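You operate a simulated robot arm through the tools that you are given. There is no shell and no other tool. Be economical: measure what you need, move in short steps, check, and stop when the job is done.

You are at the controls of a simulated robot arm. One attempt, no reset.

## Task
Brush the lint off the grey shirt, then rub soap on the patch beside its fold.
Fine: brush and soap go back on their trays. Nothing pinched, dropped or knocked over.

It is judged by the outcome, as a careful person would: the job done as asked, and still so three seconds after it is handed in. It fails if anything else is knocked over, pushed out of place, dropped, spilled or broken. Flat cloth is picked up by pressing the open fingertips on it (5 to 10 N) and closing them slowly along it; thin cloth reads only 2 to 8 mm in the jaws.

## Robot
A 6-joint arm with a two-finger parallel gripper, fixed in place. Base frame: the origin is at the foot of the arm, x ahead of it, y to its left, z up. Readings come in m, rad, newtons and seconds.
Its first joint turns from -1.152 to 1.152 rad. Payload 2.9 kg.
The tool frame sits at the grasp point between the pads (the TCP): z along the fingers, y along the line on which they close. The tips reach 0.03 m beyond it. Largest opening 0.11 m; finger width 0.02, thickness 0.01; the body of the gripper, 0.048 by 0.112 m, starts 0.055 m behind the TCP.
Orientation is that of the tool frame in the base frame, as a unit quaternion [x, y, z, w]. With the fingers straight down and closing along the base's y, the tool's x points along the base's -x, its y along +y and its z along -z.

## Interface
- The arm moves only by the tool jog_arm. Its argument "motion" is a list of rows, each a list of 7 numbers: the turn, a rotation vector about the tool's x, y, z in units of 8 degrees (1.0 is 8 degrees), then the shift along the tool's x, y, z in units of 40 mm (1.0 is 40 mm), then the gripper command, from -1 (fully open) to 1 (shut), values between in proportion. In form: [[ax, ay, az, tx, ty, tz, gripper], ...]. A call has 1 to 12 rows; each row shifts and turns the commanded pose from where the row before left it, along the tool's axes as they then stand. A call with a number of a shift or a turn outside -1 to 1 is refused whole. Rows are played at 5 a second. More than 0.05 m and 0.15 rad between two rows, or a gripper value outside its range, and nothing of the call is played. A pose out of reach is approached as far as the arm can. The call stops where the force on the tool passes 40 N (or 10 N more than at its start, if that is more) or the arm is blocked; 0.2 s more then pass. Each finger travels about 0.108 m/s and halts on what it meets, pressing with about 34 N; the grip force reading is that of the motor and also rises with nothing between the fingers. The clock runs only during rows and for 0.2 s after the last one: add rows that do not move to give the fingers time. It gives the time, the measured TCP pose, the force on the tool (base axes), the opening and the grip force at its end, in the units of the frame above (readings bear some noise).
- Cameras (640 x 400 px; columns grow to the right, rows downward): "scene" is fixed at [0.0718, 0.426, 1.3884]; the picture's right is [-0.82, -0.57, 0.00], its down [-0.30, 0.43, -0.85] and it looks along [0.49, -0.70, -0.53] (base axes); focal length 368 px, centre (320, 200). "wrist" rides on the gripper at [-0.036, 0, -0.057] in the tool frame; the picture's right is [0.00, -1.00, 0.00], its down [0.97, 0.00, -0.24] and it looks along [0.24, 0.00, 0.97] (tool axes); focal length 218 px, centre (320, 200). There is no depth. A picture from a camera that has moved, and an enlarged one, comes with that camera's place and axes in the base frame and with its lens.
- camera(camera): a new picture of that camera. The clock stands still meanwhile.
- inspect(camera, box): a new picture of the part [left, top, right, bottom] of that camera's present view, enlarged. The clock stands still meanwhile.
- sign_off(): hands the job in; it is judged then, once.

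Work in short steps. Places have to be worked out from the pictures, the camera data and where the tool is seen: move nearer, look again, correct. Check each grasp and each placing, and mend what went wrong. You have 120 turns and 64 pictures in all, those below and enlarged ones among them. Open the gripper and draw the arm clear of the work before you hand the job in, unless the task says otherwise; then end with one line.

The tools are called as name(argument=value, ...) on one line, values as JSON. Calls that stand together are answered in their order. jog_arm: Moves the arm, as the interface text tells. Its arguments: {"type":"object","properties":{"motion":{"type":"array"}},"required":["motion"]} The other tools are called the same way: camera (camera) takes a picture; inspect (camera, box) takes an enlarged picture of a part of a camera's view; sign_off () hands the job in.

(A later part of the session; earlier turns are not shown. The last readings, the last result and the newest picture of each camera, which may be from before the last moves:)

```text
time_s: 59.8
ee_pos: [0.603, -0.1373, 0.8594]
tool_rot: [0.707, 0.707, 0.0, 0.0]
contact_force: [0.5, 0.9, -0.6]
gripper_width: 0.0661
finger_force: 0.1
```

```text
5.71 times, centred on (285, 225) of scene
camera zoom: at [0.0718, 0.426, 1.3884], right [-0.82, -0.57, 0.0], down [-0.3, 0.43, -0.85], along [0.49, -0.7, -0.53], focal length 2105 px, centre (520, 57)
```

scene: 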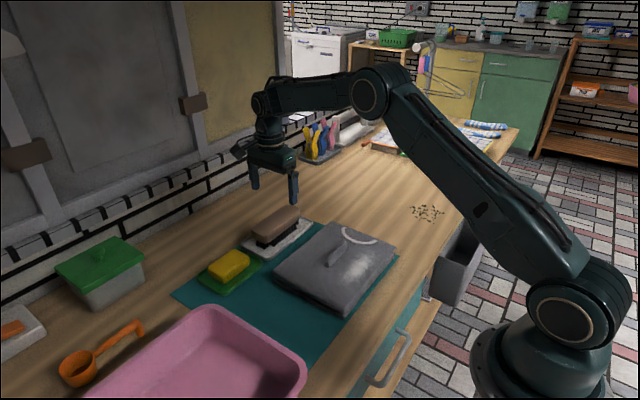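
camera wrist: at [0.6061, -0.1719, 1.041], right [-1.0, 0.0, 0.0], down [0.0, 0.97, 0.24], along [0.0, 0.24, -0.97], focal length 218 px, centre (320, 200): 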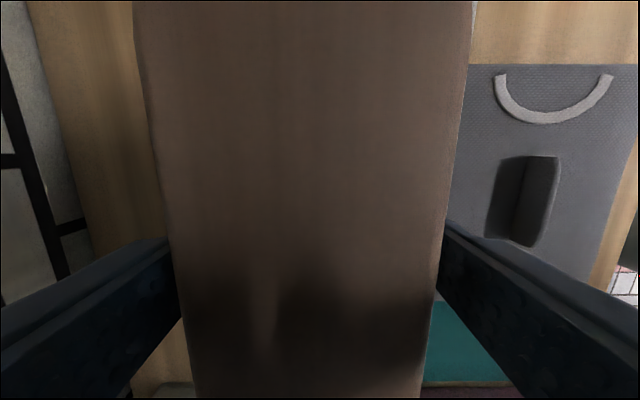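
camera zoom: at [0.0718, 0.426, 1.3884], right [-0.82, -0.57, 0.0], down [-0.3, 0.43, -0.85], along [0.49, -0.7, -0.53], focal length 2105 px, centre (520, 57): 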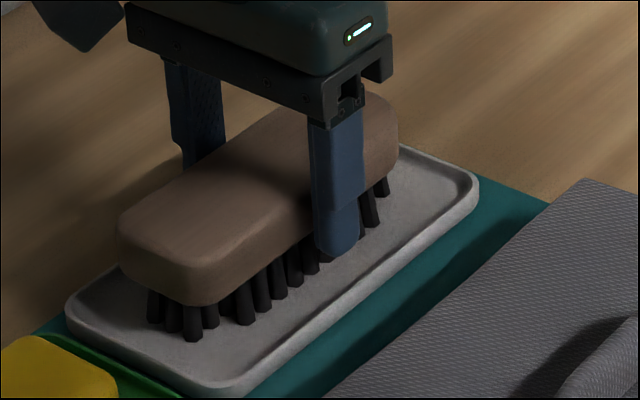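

The fingers came free and brush and tray stayed put. Rise and move over the shirt to look behind the fold.

jog_arm(motion=[[0, 0, 0, 0, 0, -0.4, -0.2], [0, 0, 0, 0, 0, -0.9, -0.2], [0, 0, 0, 0, 0, -0.9, -0.2], [0, 0, 0, 0, -0.5, -0.9, -1], [0, 0, 0, 0, -0.8, -0.3, -1], [0, 0, 0, 0, -0.8, 0, -1], [0, 0, 0, 0, -0.7, 0, -1], [0, 0, 0, 0, 0, 0, -1]])

camera(camera="wrist")

```text
time_s: 61.6
ee_pos: [0.4914, -0.1375, 0.9961]
tool_rot: [0.708, 0.707, 0.0, 0.0]
contact_force: [0.0, -0.5, 0.3]
gripper_width: 0.11
finger_force: 0.1
```

```text
34 pictures are left
camera wrist: at [0.4911, -0.1734, 1.0541], right [-1.0, 0.0, 0.0], down [0.0, 0.97, 0.24], along [0.0, 0.24, -0.97], focal length 218 px, centre (320, 200)
```

wrist: 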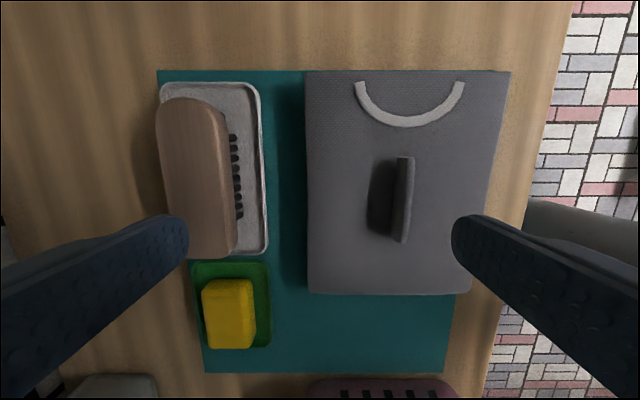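

Brush rests on its tray. Zoom on the fold's far side.

inspect(camera="wrist", box=[340, 140, 450, 260])

```text
3.33 times, centred on (395, 200) of wrist
camera zoom: at [0.4911, -0.1734, 1.0541], right [-1.0, 0.0, 0.0], down [0.0, 0.97, 0.24], along [0.0, 0.24, -0.97], focal length 728 px, centre (70, 200)
```

zoom: 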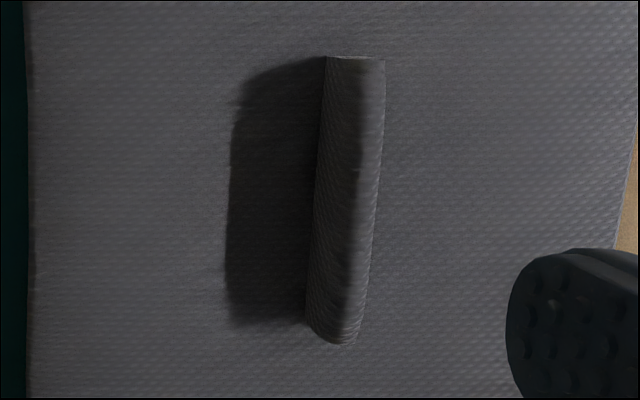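

The dark area behind the fold looks like its cast shadow. I'll look closely at the shadow and at the former lint area for a stain.

inspect(camera="wrist", box=[360, 160, 410, 240])

inspect(camera="scene", box=[300, 225, 390, 300])

```text
5.00 times, centred on (385, 200) of wrist
camera zoom: at [0.4911, -0.1734, 1.0541], right [-1.0, 0.0, 0.0], down [0.0, 0.97, 0.24], along [0.0, 0.24, -0.97], focal length 1091 px, centre (-5, 200)
```

zoom: 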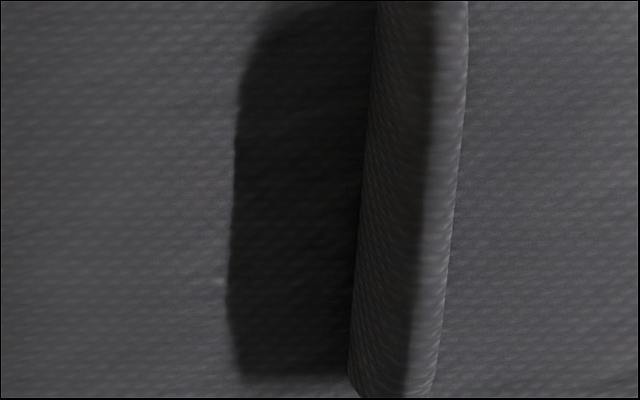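

```text
5.33 times, centred on (345, 262) of scene
camera zoom: at [0.0717, 0.426, 1.3884], right [-0.82, -0.57, 0.0], down [-0.3, 0.43, -0.85], along [0.49, -0.7, -0.53], focal length 1964 px, centre (187, -133)
```

zoom: 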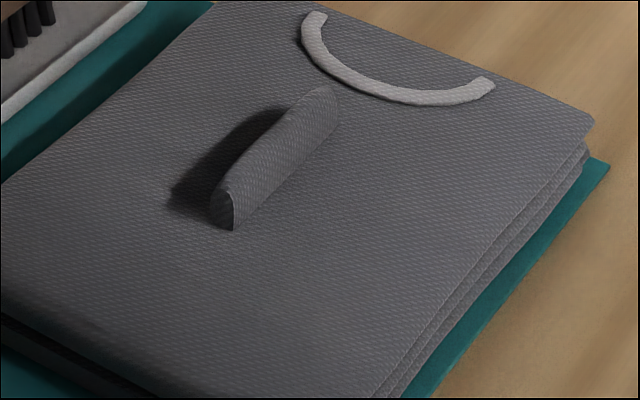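

No obvious stain in light; the dark strip behind the fold is suspicious. I'll shade it with the gripper (moving toward -x) and see if a dark patch remains when everything is in shadow.

jog_arm(motion=[[0, 0, 0, 0, -0.8, 0, -1], [0, 0, 0, 0, -0.8, 0, -1], [0, 0, 0, 0, -0.8, 0.2, -1], [0, 0, 0, 0, -0.8, 0.2, -1], [0, 0, 0, 0, -0.4, 0, -1], [0, 0, 0, 0, 0, 0, -1]])

camera(camera="wrist")

inspect(camera="scene", box=[280, 215, 390, 300])

```text
time_s: 63.0
ee_pos: [0.3476, -0.1382, 0.9784]
tool_rot: [0.707, 0.707, -0.001, 0.0]
contact_force: [-0.5, 1.0, 0.6]
gripper_width: 0.1098
finger_force: 0.1
```

```text
30 pictures are left
camera wrist: at [0.3471, -0.1732, 1.0369], right [-1.0, 0.0, 0.0], down [0.0, 0.97, 0.24], along [0.0, 0.24, -0.97], focal length 218 px, centre (320, 200)
```

wrist: 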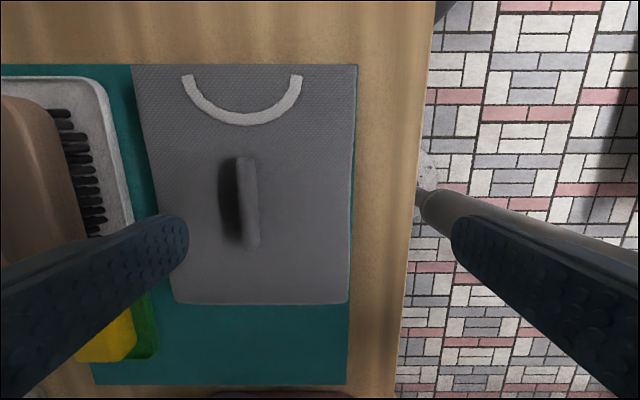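

```text
4.71 times, centred on (335, 258) of scene
camera zoom: at [0.0717, 0.426, 1.3884], right [-0.82, -0.57, 0.0], down [-0.3, 0.43, -0.85], along [0.49, -0.7, -0.53], focal length 1733 px, centre (249, -71)
```

zoom: 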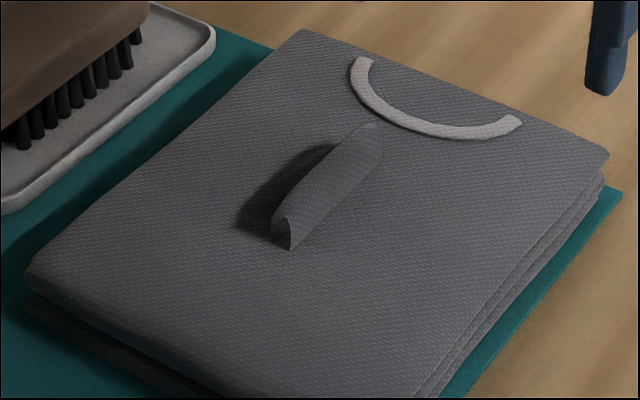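

The dark strip fades when shaded, so it is only shadow. Look for a faint stain around the fold at higher zoom.

inspect(camera="wrist", box=[190, 140, 350, 280])

```text
2.86 times, centred on (270, 210) of wrist
camera zoom: at [0.3471, -0.1732, 1.0369], right [-1.0, 0.0, 0.0], down [0.0, 0.97, 0.24], along [0.0, 0.24, -0.97], focal length 624 px, centre (463, 171)
```

zoom: 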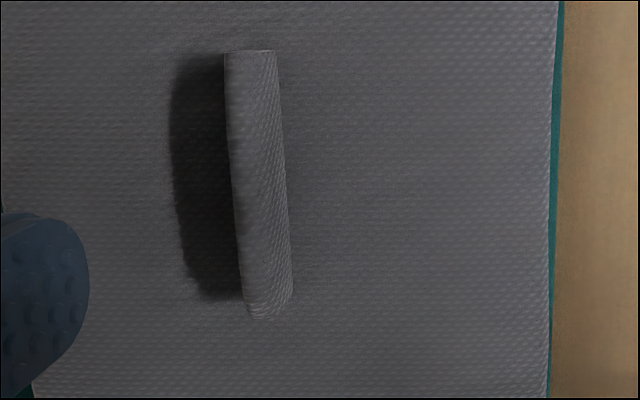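

The dark strip's outer edge looks ragged like a stain, so this needs a better test: lower the gripper on the near side so its shadow falls across the fold, and view again.

jog_arm(motion=[[0, 0, 0, 0.2, -0.5, 0.5, -1], [0, 0, 0, 0.2, -0.5, 0.6, -1], [0, 0, 0, 0, 0, 0.6, -1], [0, 0, 0, 0, 0, 0, -1]])

inspect(camera="scene", box=[280, 215, 390, 300])

camera(camera="wrist")

```text
time_s: 64.0
ee_pos: [0.3067, -0.122, 0.9105]
tool_rot: [0.707, 0.707, 0.0, 0.0]
contact_force: [-0.3, 0.7, -0.3]
gripper_width: 0.1099
finger_force: 0.1
```

```text
4.71 times, centred on (335, 258) of scene
camera zoom: at [0.0718, 0.426, 1.3884], right [-0.82, -0.57, 0.0], down [-0.3, 0.43, -0.85], along [0.49, -0.7, -0.53], focal length 1733 px, centre (249, -71)
```

zoom: 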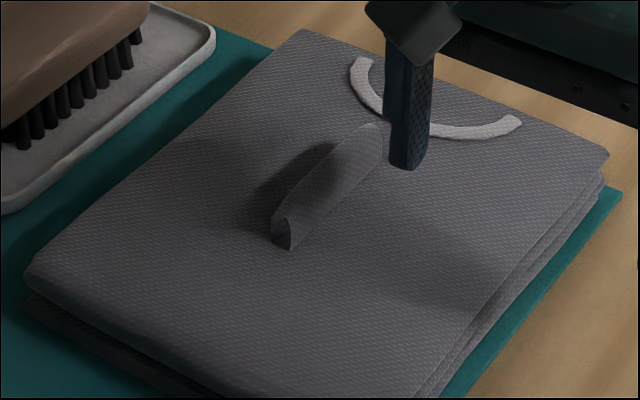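

```text
26 pictures are left
camera wrist: at [0.3077, -0.1574, 0.9682], right [-1.0, 0.0, 0.0], down [0.0, 0.97, 0.24], along [0.0, 0.24, -0.97], focal length 218 px, centre (320, 200)
```

wrist: 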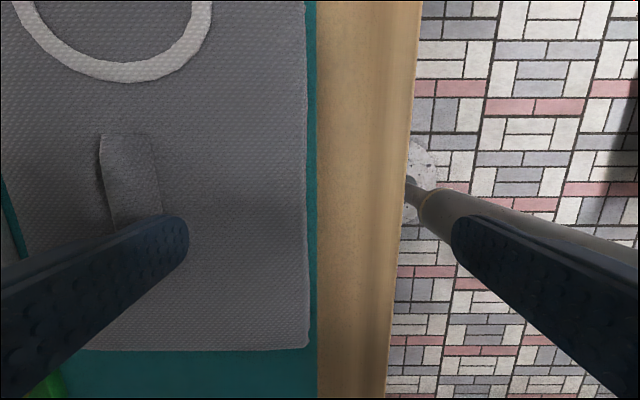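

The shadow explains most of that strip, but a stain could hide in it. I'll take a close view from the +x side of the fold.

jog_arm(motion=[[0, 0, 0, 0, 0, -0.6, -1], [0, 0, 0, 0, 0.5, -0.4, -1], [0, 0, 0, 0, 0.9, 0, -1], [0, 0, 0, 0, 0.9, 0, -1], [0, 0, 0, 0, 0.9, 0, -1], [0, 0, 0, 0, 0.9, 0, -1], [0, 0, 0, 0, 0.4, 0, -1], [0, 0, 0, 0, 0, 0, -1]])

inspect(camera="wrist", box=[320, 130, 440, 250])

```text
time_s: 65.8
ee_pos: [0.4874, -0.1241, 0.948]
tool_rot: [0.707, 0.707, -0.001, 0.0]
contact_force: [0.8, 0.5, -0.3]
gripper_width: 0.1101
finger_force: 0.0
```

```text
3.33 times, centred on (380, 190) of wrist
camera zoom: at [0.4878, -0.16, 1.0062], right [-1.0, 0.0, 0.0], down [0.0, 0.97, 0.24], along [0.0, 0.24, -0.97], focal length 728 px, centre (120, 233)
```

zoom: 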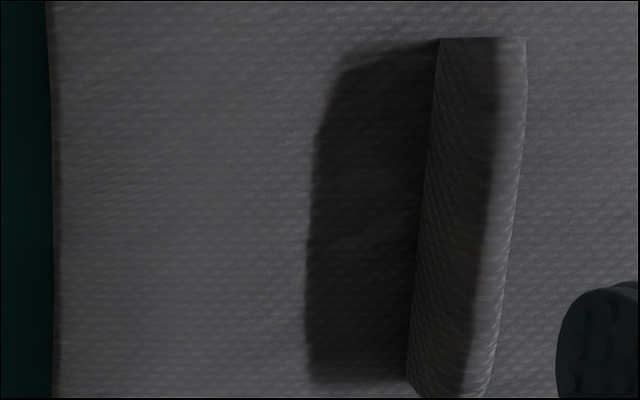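

Behind the fold there is only even shadow, no stain. Now a close look at the near side, where the lint was.

jog_arm(motion=[[0, 0, 0, -0.1, -0.9, -0.1, -1], [0, 0, 0, -0.2, -0.9, -0.2, -1], [0, 0, 0, -0.2, -0.9, 0, -1], [0, 0, 0, -0.2, -0.5, 0, -1], [0, 0, 0, 0, 0, 0, -1]])

inspect(camera="wrist", box=[200, 90, 420, 250])

```text
time_s: 67.0
ee_pos: [0.3586, -0.1489, 0.9611]
tool_rot: [0.707, 0.707, 0.0, -0.001]
contact_force: [0.9, 0.0, 0.4]
gripper_width: 0.1101
finger_force: 0.1
```

```text
2.50 times, centred on (310, 170) of wrist
camera zoom: at [0.3589, -0.1838, 1.0197], right [-1.0, 0.0, 0.0], down [0.0, 0.97, 0.24], along [0.0, 0.24, -0.97], focal length 546 px, centre (345, 275)
```

zoom: 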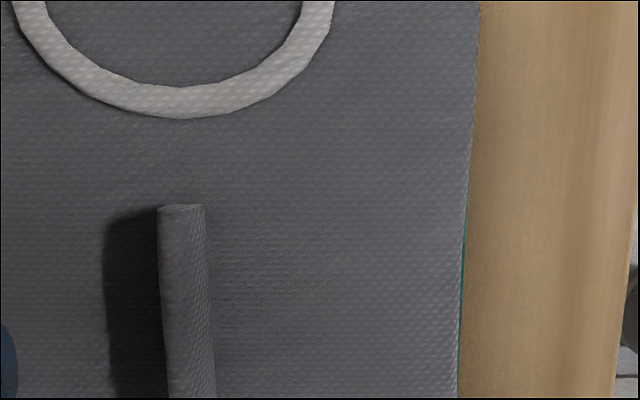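

There may be a faint, darker greasy area just right of the fold. Shift the view 6 cm toward +y to centre it.

jog_arm(motion=[[0, 0, 0, -0.5, -0.3, 0, -1], [0, 0, 0, 0, 0, -0.7, -1], [0, 0, 0, 0, 0, -0.7, -1], [0, 0, 0, 0, 0, 0, -1]])

inspect(camera="wrist", box=[230, 130, 410, 300])

```text
time_s: 68.0
ee_pos: [0.3458, -0.1684, 1.018]
tool_rot: [0.706, 0.708, 0.0, 0.0]
contact_force: [0.3, -0.3, -0.3]
gripper_width: 0.11
finger_force: 0.0
```

```text
2.35 times, centred on (320, 215) of wrist
camera zoom: at [0.3457, -0.2031, 1.0769], right [-1.0, 0.0, 0.0], down [0.0, 0.97, 0.24], along [0.0, 0.24, -0.97], focal length 514 px, centre (320, 165)
```

zoom: 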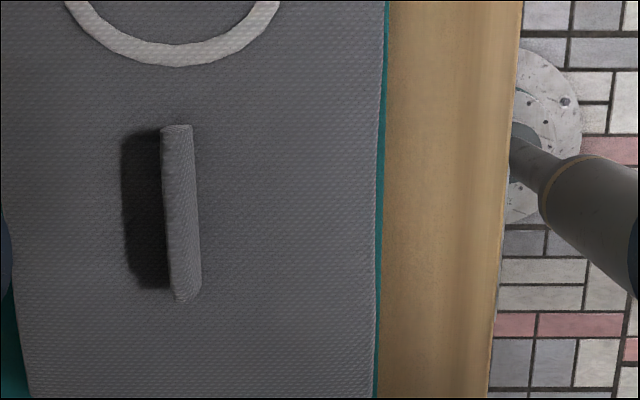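

The faint mark and the former lint spot coincide near (0.36, -0.12), beside the fold: that is where the soap goes. Now over to the soap, roughly (0.61, 0.036).

jog_arm(motion=[[0, 0, 0, 0.57, 0.73, 0, -1], [0, 0, 0, 0.57, 0.73, 0, -1], [0, 0, 0, 0.57, 0.73, 0, -1], [0, 0, 0, 0.57, 0.73, 0, -1], [0, 0, 0, 0.57, 0.73, 0, -1], [0, 0, 0, 0.57, 0.73, 0.1, -1], [0, 0, 0, 0.57, 0.73, 0.2, -1], [0, 0, 0, 0.57, 0.73, 0.3, -1], [0, 0, 0, 0.57, 0.73, 0.4, -1], [0, 0, 0, 0, 0, 0.5, -1], [0, 0, 0, 0, 0, 0, -1]])

camera(camera="wrist")

```text
time_s: 70.4
ee_pos: [0.6115, 0.0342, 0.9574]
tool_rot: [0.706, 0.708, 0.0, 0.0]
contact_force: [-0.3, -0.3, -0.2]
gripper_width: 0.11
finger_force: 0.1
```

```text
22 pictures are left
camera wrist: at [0.6113, -0.0007, 1.0151], right [-1.0, 0.0, 0.0], down [0.0, 0.97, 0.24], along [0.0, 0.24, -0.97], focal length 218 px, centre (320, 200)
```

wrist: 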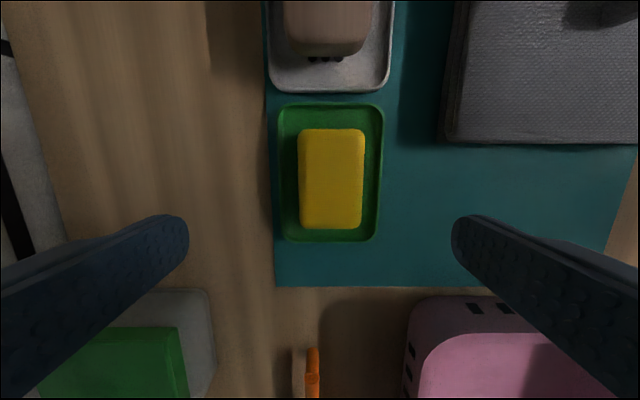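

Soap centre is about (0.602, 0.030), ~0.055 wide along x. Align and descend to z≈0.855, then check against the rim.

jog_arm(motion=[[0, 0, 0, -0.1, -0.24, 0.4, -1], [0, 0, 0, 0, 0, 0.7, -1], [0, 0, 0, 0, 0, 0.7, -1], [0, 0, 0, 0, 0, 0.5, -1], [0, 0, 0, 0, 0, 0.26, -1], [0, 0, 0, 0, 0, 0, -1]])

inspect(camera="scene", box=[190, 200, 280, 300])

camera(camera="wrist")

```text
time_s: 71.8
ee_pos: [0.6027, 0.0321, 0.8552]
tool_rot: [0.707, 0.707, 0.0, 0.0]
contact_force: [-0.2, 0.0, 0.5]
gripper_width: 0.1097
finger_force: 0.1
```

```text
4.00 times, centred on (235, 250) of scene
camera zoom: at [0.0718, 0.426, 1.3884], right [-0.82, -0.57, 0.0], down [-0.3, 0.43, -0.85], along [0.49, -0.7, -0.53], focal length 1473 px, centre (660, 0)
```

zoom: 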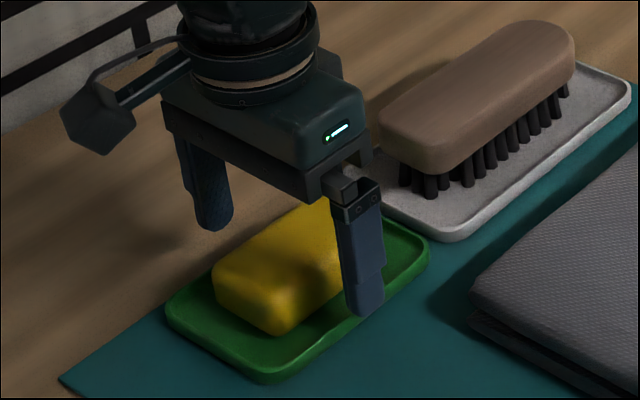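

```text
20 pictures are left
camera wrist: at [0.6035, -0.0026, 0.9128], right [-1.0, 0.0, 0.0], down [0.0, 0.97, 0.24], along [0.0, 0.24, -0.97], focal length 218 px, centre (320, 200)
```

wrist: 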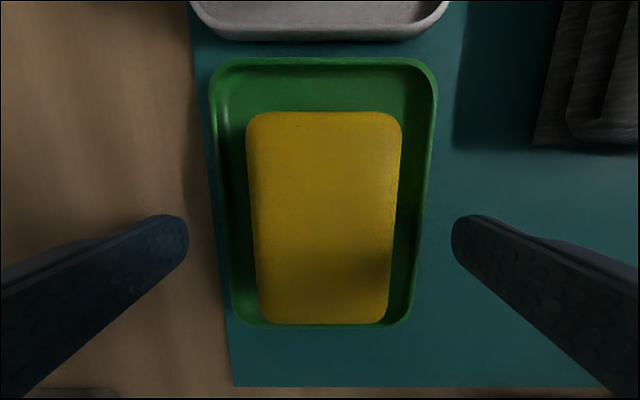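

The tray is nearly as wide as the full opening, so I'll narrow the fingers to ~0.082 up here (inside the rim line, clear of the soap), then lower to z≈0.844 with tips above the rim.

jog_arm(motion=[[0, 0, 0, 0, -0.04, 0, -0.7], [0, 0, 0, 0, 0, 0, -0.49], [0, 0, 0, 0, 0, 0, -0.49], [0, 0, 0, 0, 0, 0.15, -0.49], [0, 0, 0, 0, 0, 0.13, -0.49], [0, 0, 0, 0, 0, 0, -0.49]])

inspect(camera="scene", box=[190, 200, 280, 300])

```text
time_s: 73.2
ee_pos: [0.5992, 0.0324, 0.8467]
tool_rot: [0.707, 0.707, 0.0, -0.001]
contact_force: [-0.3, -0.2, 0.0]
gripper_width: 0.082
finger_force: 0.0
```

```text
4.00 times, centred on (235, 250) of scene
camera zoom: at [0.0718, 0.426, 1.3884], right [-0.82, -0.57, 0.0], down [-0.3, 0.43, -0.85], along [0.49, -0.7, -0.53], focal length 1473 px, centre (660, 0)
```

zoom: 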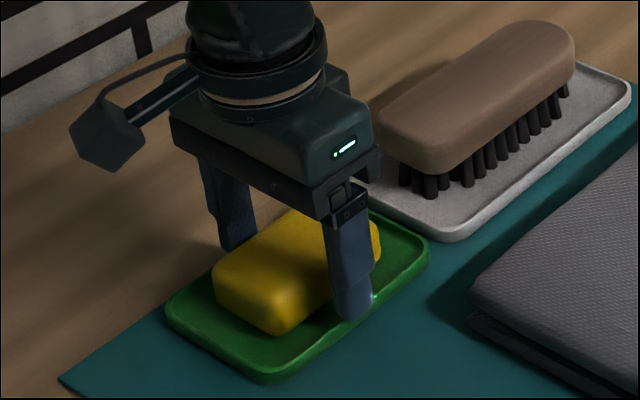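

Tips hang at the rim line without contact, alongside the soap. Close gently.

jog_arm(motion=[[0, 0, 0, 0, 0, 0, -0.3], [0, 0, 0, 0, 0, 0, -0.15], [0, 0, 0, 0, 0, 0, 0.0], [0, 0, 0, 0, 0, 0, 0.15], [0, 0, 0, 0, 0, 0, 0.2], [0, 0, 0, 0, 0, 0, 0.2]])

```text
time_s: 74.6
ee_pos: [0.5991, 0.0319, 0.8458]
tool_rot: [0.707, 0.708, 0.0, -0.001]
contact_force: [0.3, 0.1, 0.7]
gripper_width: 0.0545
finger_force: 33.8
```

Gripped at 0.0545. Lift slowly and check that only the soap comes up.

jog_arm(motion=[[0, 0, 0, 0, 0, -0.15, 0.2], [0, 0, 0, 0, 0, -0.25, 0.2], [0, 0, 0, 0, 0, -0.3, 0.2], [0, 0, 0, 0, 0, 0, 0.2]])

inspect(camera="scene", box=[190, 200, 280, 300])

```text
time_s: 75.6
ee_pos: [0.6, 0.0337, 0.8748]
tool_rot: [0.707, 0.707, -0.001, 0.0]
contact_force: [-0.8, -0.4, -0.2]
gripper_width: 0.0542
finger_force: 34.8
```

```text
4.00 times, centred on (235, 250) of scene
camera zoom: at [0.0718, 0.426, 1.3884], right [-0.82, -0.57, 0.0], down [-0.3, 0.43, -0.85], along [0.49, -0.7, -0.53], focal length 1473 px, centre (660, 0)
```

zoom: 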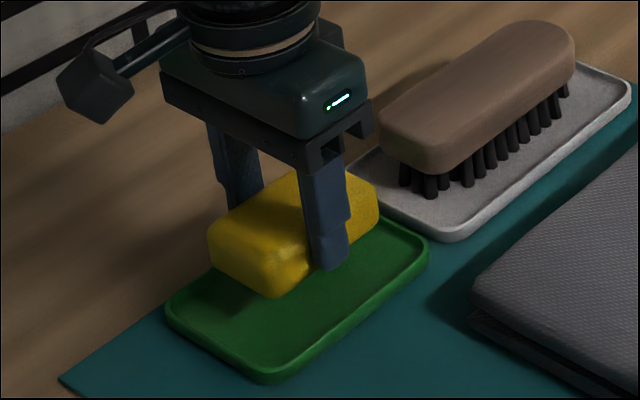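

Only the soap came up. Raise, and carry it to (0.35, -0.12).

jog_arm(motion=[[0, 0, 0, 0, 0, -0.7, 0.2], [0, 0, 0, 0, 0, -0.8, 0.2], [0, 0, 0, -0.3, -0.5, -0.6, 0.2], [0, 0, 0, -0.45, -0.75, 0, 0.2], [0, 0, 0, -0.45, -0.75, 0, 0.2], [0, 0, 0, -0.45, -0.75, 0, 0.2], [0, 0, 0, -0.45, -0.75, 0, 0.2], [0, 0, 0, -0.45, -0.75, 0, 0.2], [0, 0, 0, -0.45, -0.75, 0, 0.2], [0, 0, 0, -0.45, -0.75, 0, 0.2], [0, 0, 0, -0.4, -0.5, 0, 0.2], [0, 0, 0, 0, 0, 0, 0.2]])

```text
time_s: 78.2
ee_pos: [0.3497, -0.1217, 0.9572]
tool_rot: [0.708, 0.707, 0.0, 0.001]
contact_force: [0.2, 0.3, -1.0]
gripper_width: 0.0543
finger_force: 34.3
```

Expected contact near TCP z≈0.875. Descend to 0.884 first.

jog_arm(motion=[[0, 0, 0, 0, 0, 0.5, 0.2], [0, 0, 0, 0, 0, 0.6, 0.2], [0, 0, 0, 0, 0, 0.5, 0.2], [0, 0, 0, 0, 0, 0.2, 0.2], [0, 0, 0, 0, 0, 0, 0.2]])

inspect(camera="scene", box=[290, 190, 400, 300])

```text
time_s: 79.4
ee_pos: [0.3495, -0.12, 0.8848]
tool_rot: [0.707, 0.708, 0.0, 0.001]
contact_force: [-0.4, 1.0, -2.0]
gripper_width: 0.0544
finger_force: 33.8
```

```text
3.64 times, centred on (345, 245) of scene
camera zoom: at [0.0718, 0.426, 1.3884], right [-0.82, -0.57, 0.0], down [-0.3, 0.43, -0.85], along [0.49, -0.7, -0.53], focal length 1339 px, centre (229, 36)
```

zoom: 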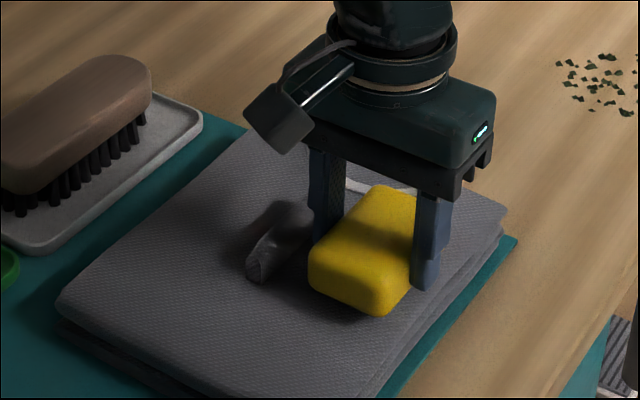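

Soap hovers beside the fold; shift 3 mm away from it and step down to contact.

jog_arm(motion=[[0, 0, 0, 0, -0.08, 0.06, 0.2], [0, 0, 0, 0, 0, 0.06, 0.2], [0, 0, 0, 0, 0, 0.04, 0.2], [0, 0, 0, 0, 0, 0, 0.2], [0, 0, 0, 0, 0, 0, 0.2]])

jog_arm(motion=[[0, 0, 0, 0, 0, 0.03, 0.2], [0, 0, 0, 0, 0, 0, 0.2], [0, 0, 0, 0, 0, 0, 0.2]])

jog_arm(motion=[[0, 0, 0, 0, 0, 0.03, 0.2], [0, 0, 0, 0, 0, 0, 0.2], [0, 0, 0, 0, 0, 0, 0.2]])

```text
time_s: 80.6
ee_pos: [0.3463, -0.1208, 0.8787]
tool_rot: [0.707, 0.708, 0.0, 0.0]
contact_force: [-0.3, 0.4, -0.4]
gripper_width: 0.0542
finger_force: 33.9
```

```text
time_s: 81.4
ee_pos: [0.3462, -0.1209, 0.8779]
tool_rot: [0.707, 0.707, 0.0, 0.001]
contact_force: [-0.1, 0.1, -1.0]
gripper_width: 0.0541
finger_force: 33.4
```

```text
time_s: 82.2
ee_pos: [0.3451, -0.1197, 0.8766]
tool_rot: [0.707, 0.707, -0.001, 0.0]
contact_force: [0.6, 0.1, -1.1]
gripper_width: 0.0543
finger_force: 33.5
```

jog_arm(motion=[[0, 0, 0, 0, 0, 0.03, 0.2], [0, 0, 0, 0, 0, 0, 0.2], [0, 0, 0, 0, 0, 0, 0.2]])

jog_arm(motion=[[0, 0, 0, 0, 0, 0.02, 0.2], [0, 0, 0, 0, 0, 0, 0.2], [0, 0, 0, 0, 0, 0, 0.2]])

```text
time_s: 83.0
ee_pos: [0.3453, -0.1212, 0.876]
tool_rot: [0.707, 0.707, 0.001, 0.001]
contact_force: [-0.6, 0.7, -0.5]
gripper_width: 0.0543
finger_force: 33.8
```

```text
time_s: 83.8
ee_pos: [0.3446, -0.1202, 0.8751]
tool_rot: [0.707, 0.707, 0.001, 0.0]
contact_force: [-6.2, 1.3, 27.0]
gripper_width: 0.0545
finger_force: 34.7
```

Contact, 27 N – back off half a millimetre for a gentler rub.

jog_arm(motion=[[0, 0, 0, 0, 0, -0.012, 0.2], [0, 0, 0, 0, 0, 0, 0.2], [0, 0, 0, 0, 0, 0, 0.2]])

```text
time_s: 84.6
ee_pos: [0.3462, -0.1209, 0.8732]
tool_rot: [0.707, 0.707, 0.002, 0.001]
contact_force: [-2.4, -2.7, 18.6]
gripper_width: 0.0542
finger_force: 34.0
```

About 18 N; ease a touch more and rub along y, parallel to the fold.

jog_arm(motion=[[0, 0, 0, 0.2, 0, -0.008, 0.2], [0, 0, 0, 0.25, 0, 0, 0.2], [0, 0, 0, 0.25, 0, 0, 0.2], [0, 0, 0, 0.2, 0, 0, 0.2], [0, 0, 0, 0, 0, 0, 0.2]])

jog_arm(motion=[[0, 0, 0, -0.25, 0, 0, 0.2], [0, 0, 0, -0.25, 0, 0, 0.2], [0, 0, 0, -0.25, 0, 0, 0.2], [0, 0, 0, -0.25, 0, 0, 0.2], [0, 0, 0, -0.25, 0, 0, 0.2], [0, 0, 0, -0.25, 0, 0, 0.2], [0, 0, 0, 0, 0, 0, 0.2]])

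jog_arm(motion=[[0, 0, 0, 0.25, 0, 0, 0.2], [0, 0, 0, 0.25, 0, 0, 0.2], [0, 0, 0, 0.25, 0, 0, 0.2], [0, 0, 0, 0.25, 0, 0, 0.2], [0, 0, 0, 0.25, 0, 0, 0.2], [0, 0, 0, 0, 0, 0, 0.2]])

inspect(camera="scene", box=[290, 190, 400, 300])

```text
time_s: 85.8
ee_pos: [0.3468, -0.0858, 0.875]
tool_rot: [0.707, 0.707, 0.001, -0.001]
contact_force: [0.3, -4.8, 10.0]
gripper_width: 0.0543
finger_force: 33.8
```

```text
time_s: 87.4
ee_pos: [0.3456, -0.1455, 0.8746]
tool_rot: [0.707, 0.707, 0.0, 0.0]
contact_force: [0.0, 0.5, -1.3]
gripper_width: 0.0542
finger_force: 34.2
```

```text
time_s: 88.8
ee_pos: [0.3446, -0.0961, 0.8762]
tool_rot: [0.708, 0.707, 0.0, 0.0]
contact_force: [0.5, 0.0, -1.3]
gripper_width: 0.0545
finger_force: 34.1
```

```text
3.64 times, centred on (345, 245) of scene
camera zoom: at [0.0718, 0.426, 1.3884], right [-0.82, -0.57, 0.0], down [-0.3, 0.43, -0.85], along [0.49, -0.7, -0.53], focal length 1339 px, centre (229, 36)
```

zoom: 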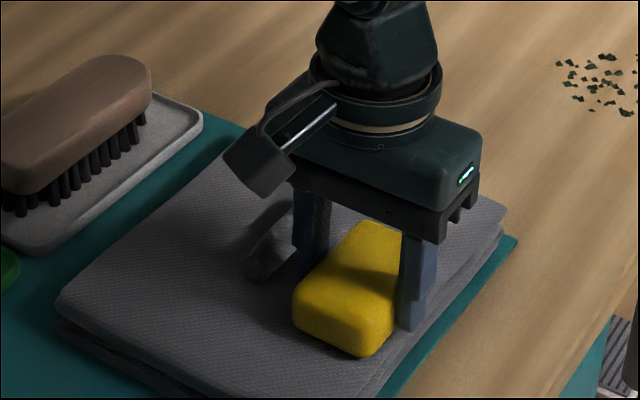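

Contact faded during the strokes. Press 0.7 mm more and repeat the rubs.

jog_arm(motion=[[0, 0, 0, -0.1, 0, 0.018, 0.2], [0, 0, 0, 0, 0, 0, 0.2], [0, 0, 0, 0, 0, 0, 0.2]])

```text
time_s: 89.6
ee_pos: [0.3459, -0.0998, 0.8741]
tool_rot: [0.707, 0.707, 0.0, 0.001]
contact_force: [0.0, -0.5, -1.0]
gripper_width: 0.0546
finger_force: 33.9
```

jog_arm(motion=[[0, 0, 0, 0, 0, 0.018, 0.2], [0, 0, 0, 0, 0, 0, 0.2], [0, 0, 0, 0, 0, 0, 0.2]])

```text
time_s: 90.4
ee_pos: [0.3464, -0.0999, 0.8748]
tool_rot: [0.708, 0.707, 0.0, 0.0]
contact_force: [0.5, 0.2, -0.8]
gripper_width: 0.0547
finger_force: 34.0
```

jog_arm(motion=[[0, 0, 0, 0, 0, 0.015, 0.2], [0, 0, 0, 0, 0, 0, 0.2], [0, 0, 0, 0, 0, 0, 0.2]])

```text
time_s: 91.2
ee_pos: [0.3462, -0.1001, 0.8758]
tool_rot: [0.707, 0.707, 0.001, 0.0]
contact_force: [-3.3, 4.3, 22.6]
gripper_width: 0.0542
finger_force: 34.1
```

22 N, comparable to the brush strokes that worked. Rub back and forth at this height.

jog_arm(motion=[[0, 0, 0, -0.25, 0, 0, 0.2], [0, 0, 0, -0.25, 0, 0, 0.2], [0, 0, 0, -0.25, 0, 0, 0.2], [0, 0, 0, -0.25, 0, 0, 0.2], [0, 0, 0, -0.2, 0, 0, 0.2], [0, 0, 0, 0, 0, 0, 0.2]])

jog_arm(motion=[[0, 0, 0, 0.25, 0, 0.005, 0.2], [0, 0, 0, 0.25, 0, 0, 0.2], [0, 0, 0, 0.25, 0, 0, 0.2], [0, 0, 0, 0.25, 0, 0, 0.2], [0, 0, 0, 0.25, 0, 0, 0.2], [0, 0, 0, 0.2, 0, 0, 0.2], [0, 0, 0, 0, 0, 0, 0.2]])

jog_arm(motion=[[0, 0, 0, -0.25, 0.05, 0.005, 0.2], [0, 0, 0, -0.25, 0.05, 0, 0.2], [0, 0, 0, -0.25, 0, 0, 0.2], [0, 0, 0, -0.25, 0, 0, 0.2], [0, 0, 0, -0.25, 0, 0, 0.2], [0, 0, 0, -0.1, 0, 0, 0.2], [0, 0, 0, 0, 0, 0, 0.2]])

```text
time_s: 92.6
ee_pos: [0.3473, -0.1476, 0.8742]
tool_rot: [0.707, 0.707, -0.001, 0.0]
contact_force: [-1.9, 11.7, 27.3]
gripper_width: 0.0544
finger_force: 34.0
```

```text
time_s: 93.3
ee_pos: [0.3467, -0.1264, 0.8739]
tool_rot: [0.708, 0.706, -0.001, 0.003]
contact_force: [-2.5, -0.6, 9.2]
gripper_width: 0.0545
finger_force: 33.7
stopped in row 3: the force on the tool passed its limit (the readings are from after the stop); the commanded pose is now the measured one
```

```text
time_s: 94.9
ee_pos: [0.3478, -0.1806, 0.8727]
tool_rot: [0.708, 0.706, 0.0, 0.004]
contact_force: [0.0, 6.9, 16.4]
gripper_width: 0.0543
finger_force: 34.3
```

The second stroke halted on the force limit and the third ran to y=-0.18. Lift straight up and look at the result.

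jog_arm(motion=[[0, 0, 0, 0, 0, -0.4, 0.2], [0, 0, 0, 0, 0, -0.8, 0.2], [0, 0, 0, -0.3, -0.5, -0.8, 0.2], [0, 0, 0, 0, -0.5, -0.8, 0.2], [0, 0, 0, 0, 0, 0, 0.2]])

inspect(camera="scene", box=[280, 200, 400, 310])

```text
time_s: 96.1
ee_pos: [0.3084, -0.1916, 0.9836]
tool_rot: [0.708, 0.706, -0.001, 0.004]
contact_force: [-1.1, 0.0, -1.2]
gripper_width: 0.0544
finger_force: 34.3
```

```text
3.64 times, centred on (340, 255) of scene
camera zoom: at [0.0718, 0.426, 1.3884], right [-0.82, -0.57, 0.0], down [-0.3, 0.43, -0.85], along [0.49, -0.7, -0.53], focal length 1339 px, centre (247, 0)
```

zoom: 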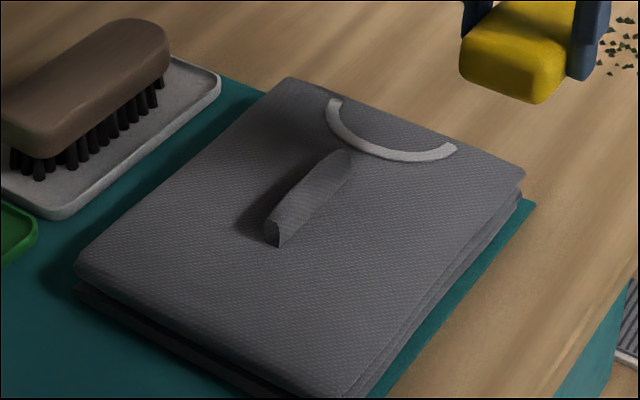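

No soap mark and no visible change there, so the exact patch location needs confirming. With the soap held, I'll position so the area either side of the fold appears above it in the wrist view, and zoom.

jog_arm(motion=[[0, 0, 0, 0.6, 0.4, 0, 0.2], [0, 0, 0, 0.8, 0.4, 0, 0.2], [0, 0, 0, 0.8, 0.4, 0, 0.2], [0, 0, 0, 0.8, 0.4, 0, 0.2], [0, 0, 0, 0.5, 0.3, 0, 0.2], [0, 0, 0, 0, 0, 0, 0.2]])

inspect(camera="wrist", box=[220, 40, 420, 165])

```text
time_s: 97.5
ee_pos: [0.3828, -0.0516, 0.9828]
tool_rot: [0.708, 0.706, -0.001, 0.004]
contact_force: [1.0, 0.7, -0.5]
gripper_width: 0.0543
finger_force: 33.9
```

```text
3.20 times, centred on (320, 102) of wrist
camera zoom: at [0.3839, -0.0867, 1.0413], right [-1.0, 0.0, 0.0], down [0.0, 0.97, 0.23], along [0.0, 0.23, -0.97], focal length 698 px, centre (320, 512)
```

zoom: 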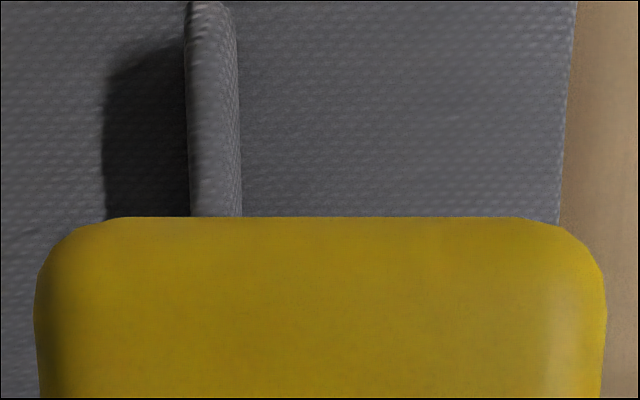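

Partly visible; move another 6 cm toward +y to see the whole area.

jog_arm(motion=[[0, 0, 0, 0.8, 0, 0, 0.2], [0, 0, 0, 0.8, 0, 0, 0.2], [0, 0, 0, 0.4, 0, 0, 0.2], [0, 0, 0, 0, 0, 0, 0.2]])

inspect(camera="wrist", box=[220, 20, 420, 145])

```text
time_s: 98.5
ee_pos: [0.3846, 0.0281, 0.9845]
tool_rot: [0.708, 0.706, 0.0, 0.005]
contact_force: [-0.4, 0.4, -1.3]
gripper_width: 0.0546
finger_force: 34.3
```

```text
3.20 times, centred on (320, 82) of wrist
camera zoom: at [0.3849, -0.0067, 1.0419], right [-1.0, 0.0, 0.0], down [0.0, 0.97, 0.23], along [0.01, 0.23, -0.97], focal length 698 px, centre (320, 576)
```

zoom: 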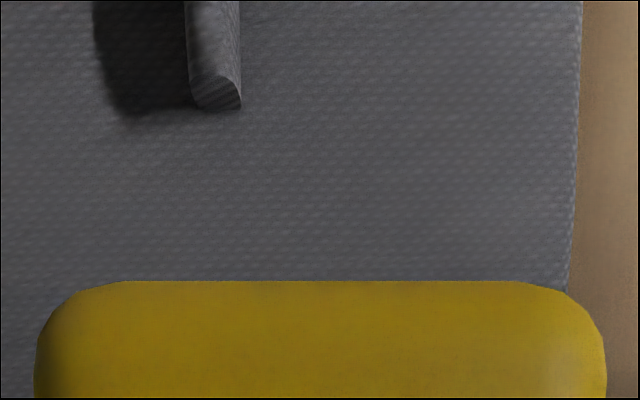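

There might be a faint lighter film along the soap's track. I'll carry the soap to above its tray (clear of view) and compare a strong scene zoom with the earlier one.

jog_arm(motion=[[0, 0, 0, 0, 0.7, 0, 0.2], [0, 0, 0, 0, 0.9, 0, 0.2], [0, 0, 0, 0, 0.9, 0, 0.2], [0, 0, 0, 0, 0.9, 0, 0.2], [0, 0, 0, 0, 0.9, 0, 0.2], [0, 0, 0, 0.1, 0.8, 0, 0.2], [0, 0, 0, 0, 0.29, 0, 0.2], [0, 0, 0, 0, 0, 0, 0.2]])

inspect(camera="scene", box=[310, 225, 390, 285])

```text
time_s: 100.3
ee_pos: [0.6034, 0.0314, 0.9848]
tool_rot: [0.708, 0.706, -0.001, 0.004]
contact_force: [-0.3, -0.5, -1.5]
gripper_width: 0.0543
finger_force: 33.4
```

```text
6.67 times, centred on (350, 255) of scene
camera zoom: at [0.0718, 0.426, 1.3884], right [-0.82, -0.57, 0.0], down [-0.3, 0.43, -0.85], along [0.49, -0.7, -0.53], focal length 2455 px, centre (120, -167)
```

zoom: 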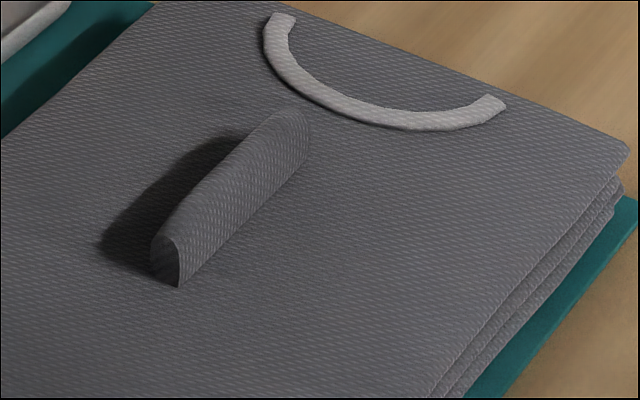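

No film shows. A faintly darker area lies right beside the fold, around x 0.36–0.40, closer to the fold than the fingers allowed the soap to go. I'll turn the gripper back 90° so the soap's free end can reach close to the fold without fingers in between.

jog_arm(motion=[[0, 0, -0.9375, 0, 0, 0, 0.2], [0, 0, -0.9375, 0, 0, 0, 0.2], [0, 0, -0.9375, 0, 0, 0, 0.2], [0, 0, -0.9375, 0, 0, 0, 0.2], [0, 0, -0.9375, 0, 0, 0, 0.2], [0, 0, -0.9375, 0, 0, 0, 0.2], [0, 0, -0.9375, 0, 0, 0, 0.2], [0, 0, -0.9375, 0, 0, 0, 0.2], [0, 0, -0.9375, 0, 0, 0, 0.2], [0, 0, -0.9375, 0, 0, 0, 0.2], [0, 0, -0.9375, 0, 0, 0, 0.2], [0, 0, -0.9375, 0, 0, 0, 0.2]])

```text
time_s: 102.9
ee_pos: [0.603, 0.0308, 0.9848]
tool_rot: [0.001, 1.0, -0.004, 0.002]
contact_force: [0.1, -0.1, -1.2]
gripper_width: 0.0543
finger_force: 33.9
```

Now correct the tiny tilt and carry the soap back over the shirt to (0.352, -0.12), with its long side along x.

jog_arm(motion=[[-0.057, 0.029, 0, 0.4, -0.2, 0, 0.2], [0, 0, 0, 0.7, -0.43, 0, 0.2], [0, 0, 0, 0.75, -0.45, 0, 0.2], [0, 0, 0, 0.75, -0.45, 0, 0.2], [0, 0, 0, 0.75, -0.45, 0, 0.2], [0, 0, 0, 0.75, -0.45, 0, 0.2], [0, 0, 0, 0.75, -0.45, 0, 0.2], [0, 0, 0, 0.75, -0.45, 0, 0.2], [0, 0, 0, 0.67, -0.44, 0, 0.2], [0, 0, 0, 0, 0, 0, 0.2]])

camera(camera="wrist")

```text
time_s: 105.1
ee_pos: [0.3496, -0.1206, 0.9851]
tool_rot: [0.002, 1.0, 0.002, -0.001]
contact_force: [-0.2, -0.3, -1.1]
gripper_width: 0.0544
finger_force: 33.9
```

```text
11 pictures are left
camera wrist: at [0.386, -0.1197, 1.0425], right [0.0, -1.0, 0.0], down [-0.97, 0.0, 0.24], along [-0.24, 0.0, -0.97], focal length 218 px, centre (320, 200)
```

wrist: 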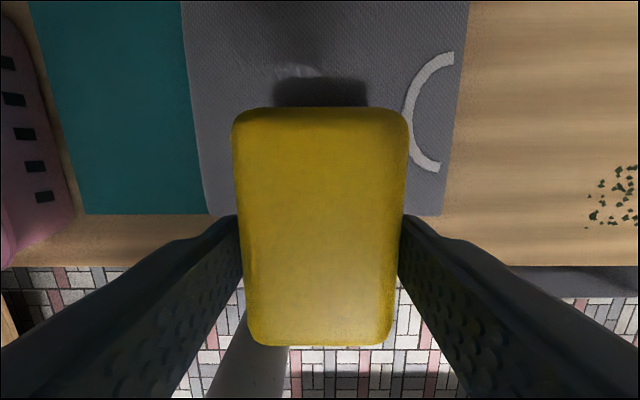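

Something light shows just beyond the fold's shadow around (295, 70). Zoom there.

inspect(camera="wrist", box=[230, 30, 400, 136])

```text
3.76 times, centred on (315, 83) of wrist
camera zoom: at [0.386, -0.1197, 1.0425], right [0.0, -1.0, 0.0], down [-0.97, 0.0, 0.24], along [-0.24, 0.0, -0.97], focal length 822 px, centre (339, 640)
```

zoom: 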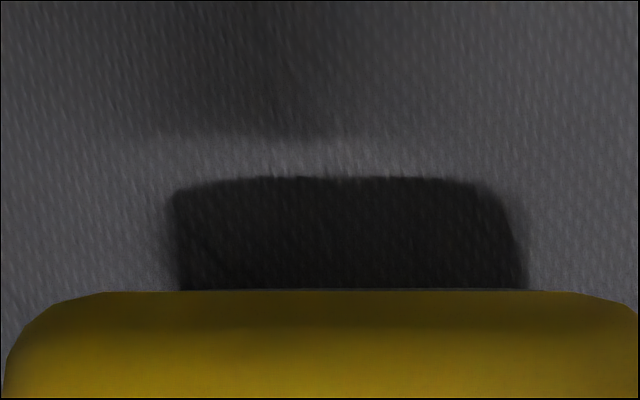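

Inconclusive, so rub the near side right up beside the fold first. Soap end will reach x≈0.395, fold face is at ≈0.405. Descend.

jog_arm(motion=[[0, 0, 0, 0, 0, 0.6, 0.2], [0, 0, 0, -0.05, 0.25, 0.7, 0.2], [0, 0, 0, 0, 0.25, 0.6, 0.2], [0, 0, 0, 0, 0, 0.5, 0.2], [0, 0, 0, 0, 0, 0.2, 0.2], [0, 0, 0, 0, 0, 0.06, 0.2], [0, 0, 0, 0, 0, 0, 0.2]])

inspect(camera="wrist", box=[200, 0, 440, 150])

```text
time_s: 106.7
ee_pos: [0.3534, -0.098, 0.878]
tool_rot: [0.002, 1.0, 0.0, 0.0]
contact_force: [0.7, -0.3, -0.6]
gripper_width: 0.0543
finger_force: 33.8
```

```text
2.67 times, centred on (320, 75) of wrist
camera zoom: at [0.3897, -0.0982, 0.9364], right [0.0, -1.0, 0.0], down [-0.97, 0.0, 0.24], along [-0.24, 0.0, -0.97], focal length 582 px, centre (320, 533)
```

zoom: 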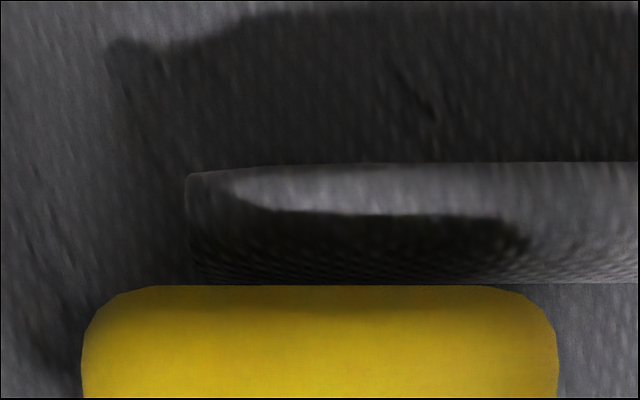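

The gripper's shadow merges seamlessly with the fold's, so there is no stain behind it; the near side it is. Lower to contact.

jog_arm(motion=[[0, 0, 0, 0, 0, 0.05, 0.2], [0, 0, 0, 0, 0, 0.03, 0.2], [0, 0, 0, 0, 0, 0, 0.2], [0, 0, 0, 0, 0, 0, 0.2]])

```text
time_s: 107.7
ee_pos: [0.3532, -0.0987, 0.8762]
tool_rot: [0.002, 1.0, 0.001, 0.0]
contact_force: [0.4, -0.8, -1.2]
gripper_width: 0.0543
finger_force: 34.1
```

jog_arm(motion=[[0, 0, 0, 0, 0, 0.025, 0.2], [0, 0, 0, 0, 0, 0, 0.2], [0, 0, 0, 0, 0, 0, 0.2]])

```text
time_s: 108.5
ee_pos: [0.3539, -0.0984, 0.8756]
tool_rot: [0.002, 1.0, 0.0, 0.001]
contact_force: [-0.3, 1.4, 1.3]
gripper_width: 0.0543
finger_force: 33.8
```

jog_arm(motion=[[0, 0, 0, 0, 0, 0.01, 0.2], [0, 0, 0, 0, 0, 0, 0.2], [0, 0, 0, 0, 0, 0, 0.2]])

```text
time_s: 109.3
ee_pos: [0.3536, -0.0987, 0.8746]
tool_rot: [0.001, 1.0, 0.001, 0.001]
contact_force: [-2.2, 1.1, 10.2]
gripper_width: 0.0541
finger_force: 33.9
```

10 N contact: good. Rub down and back along the fold in one call.

jog_arm(motion=[[0, 0, 0, 0, -0.23, 0, 0.2], [0, 0, 0, 0, -0.23, 0, 0.2], [0, 0, 0, 0, -0.23, 0, 0.2], [0, 0, 0, 0, -0.23, 0, 0.2], [0, 0, 0, 0, -0.23, 0, 0.2], [0, 0, 0, 0, -0.23, 0, 0.2], [0, 0, 0, 0, 0.23, 0, 0.2], [0, 0, 0, 0, 0.23, 0, 0.2], [0, 0, 0, 0, 0.23, 0, 0.2], [0, 0, 0, 0, 0.23, 0, 0.2], [0, 0, 0, 0, 0.23, 0, 0.2], [0, 0, 0, 0, 0.23, 0, 0.2]])

jog_arm(motion=[[0, 0, 0, 0, 0, 0.004, 0.2], [0, 0, 0, 0, -0.23, 0, 0.2], [0, 0, 0, 0, -0.23, 0, 0.2], [0, 0, 0, 0, -0.23, 0, 0.2], [0, 0, 0, 0, 0, 0, 0.2]])

```text
time_s: 111.9
ee_pos: [0.354, -0.0994, 0.8734]
tool_rot: [0.002, 1.0, 0.001, 0.0]
contact_force: [0.8, -1.5, 1.8]
gripper_width: 0.0545
finger_force: 33.4
```

```text
time_s: 113.1
ee_pos: [0.3535, -0.1263, 0.8737]
tool_rot: [0.002, 1.0, 0.0, 0.0]
contact_force: [0.2, 2.2, 2.9]
gripper_width: 0.0545
finger_force: 34.0
```

Contact is light (about 4 N); press a shade more and rub again across y -0.155…-0.09.

jog_arm(motion=[[0, 0, 0, 0, -0.2, 0.012, 0.2], [0, 0, 0, 0, -0.25, 0, 0.2], [0, 0, 0, 0, -0.25, 0, 0.2], [0, 0, 0, 0, 0.25, 0, 0.2], [0, 0, 0, 0, 0.25, 0, 0.2], [0, 0, 0, 0, 0.25, 0, 0.2], [0, 0, 0, 0, 0.25, 0, 0.2], [0, 0, 0, 0, 0.25, 0, 0.2], [0, 0, 0, 0, 0.25, 0, 0.2], [0, 0, 0, 0, 0.1, 0, 0.2], [0, 0, 0, 0, 0, 0, 0.2]])

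```text
time_s: 115.5
ee_pos: [0.3528, -0.0892, 0.8744]
tool_rot: [0.002, 1.0, 0.002, 0.0]
contact_force: [0.1, -4.3, 10.1]
gripper_width: 0.0543
finger_force: 34.0
```

jog_arm(motion=[[0, 0, 0, 0, -0.25, 0, 0.2], [0, 0, 0, 0, -0.25, 0, 0.2], [0, 0, 0, 0, -0.25, 0, 0.2], [0, 0, 0, 0, -0.25, 0, 0.2], [0, 0, 0, 0, -0.25, 0, 0.2], [0, 0, 0, 0, -0.25, 0, 0.2], [0, 0, 0, 0, -0.15, 0, 0.2], [0, 0, 0, 0, 0.25, 0, 0.2], [0, 0, 0, 0, 0.25, 0, 0.2], [0, 0, 0, 0, 0.25, 0, 0.2], [0, 0, 0, 0, 0, 0, 0.2]])

jog_arm(motion=[[0, 0, 0, 0, 0, -0.5, 0.2], [0, 0, 0, 0.3, 0, -0.8, 0.2], [0, 0, 0, 0.8, 0, -0.8, 0.2], [0, 0, 0, 0.8, -0.3, -0.5, 0.2], [0, 0, 0, 0, 0, 0, 0.2]])

inspect(camera="wrist", box=[200, 0, 440, 150])

```text
time_s: 117.9
ee_pos: [0.3542, -0.127, 0.874]
tool_rot: [0.003, 1.0, -0.001, 0.002]
contact_force: [0.5, -4.3, 9.7]
gripper_width: 0.0542
finger_force: 34.7
```

```text
time_s: 119.1
ee_pos: [0.2781, -0.1361, 0.9783]
tool_rot: [0.001, 1.0, 0.001, 0.0]
contact_force: [0.1, -0.3, -2.0]
gripper_width: 0.0543
finger_force: 33.6
```

```text
2.67 times, centred on (320, 75) of wrist
camera zoom: at [0.3144, -0.1368, 1.0352], right [0.0, -1.0, 0.0], down [-0.97, 0.0, 0.24], along [-0.24, 0.0, -0.97], focal length 582 px, centre (320, 533)
```

zoom: 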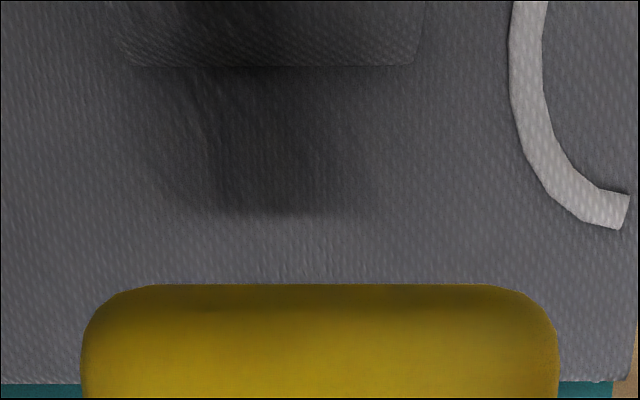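

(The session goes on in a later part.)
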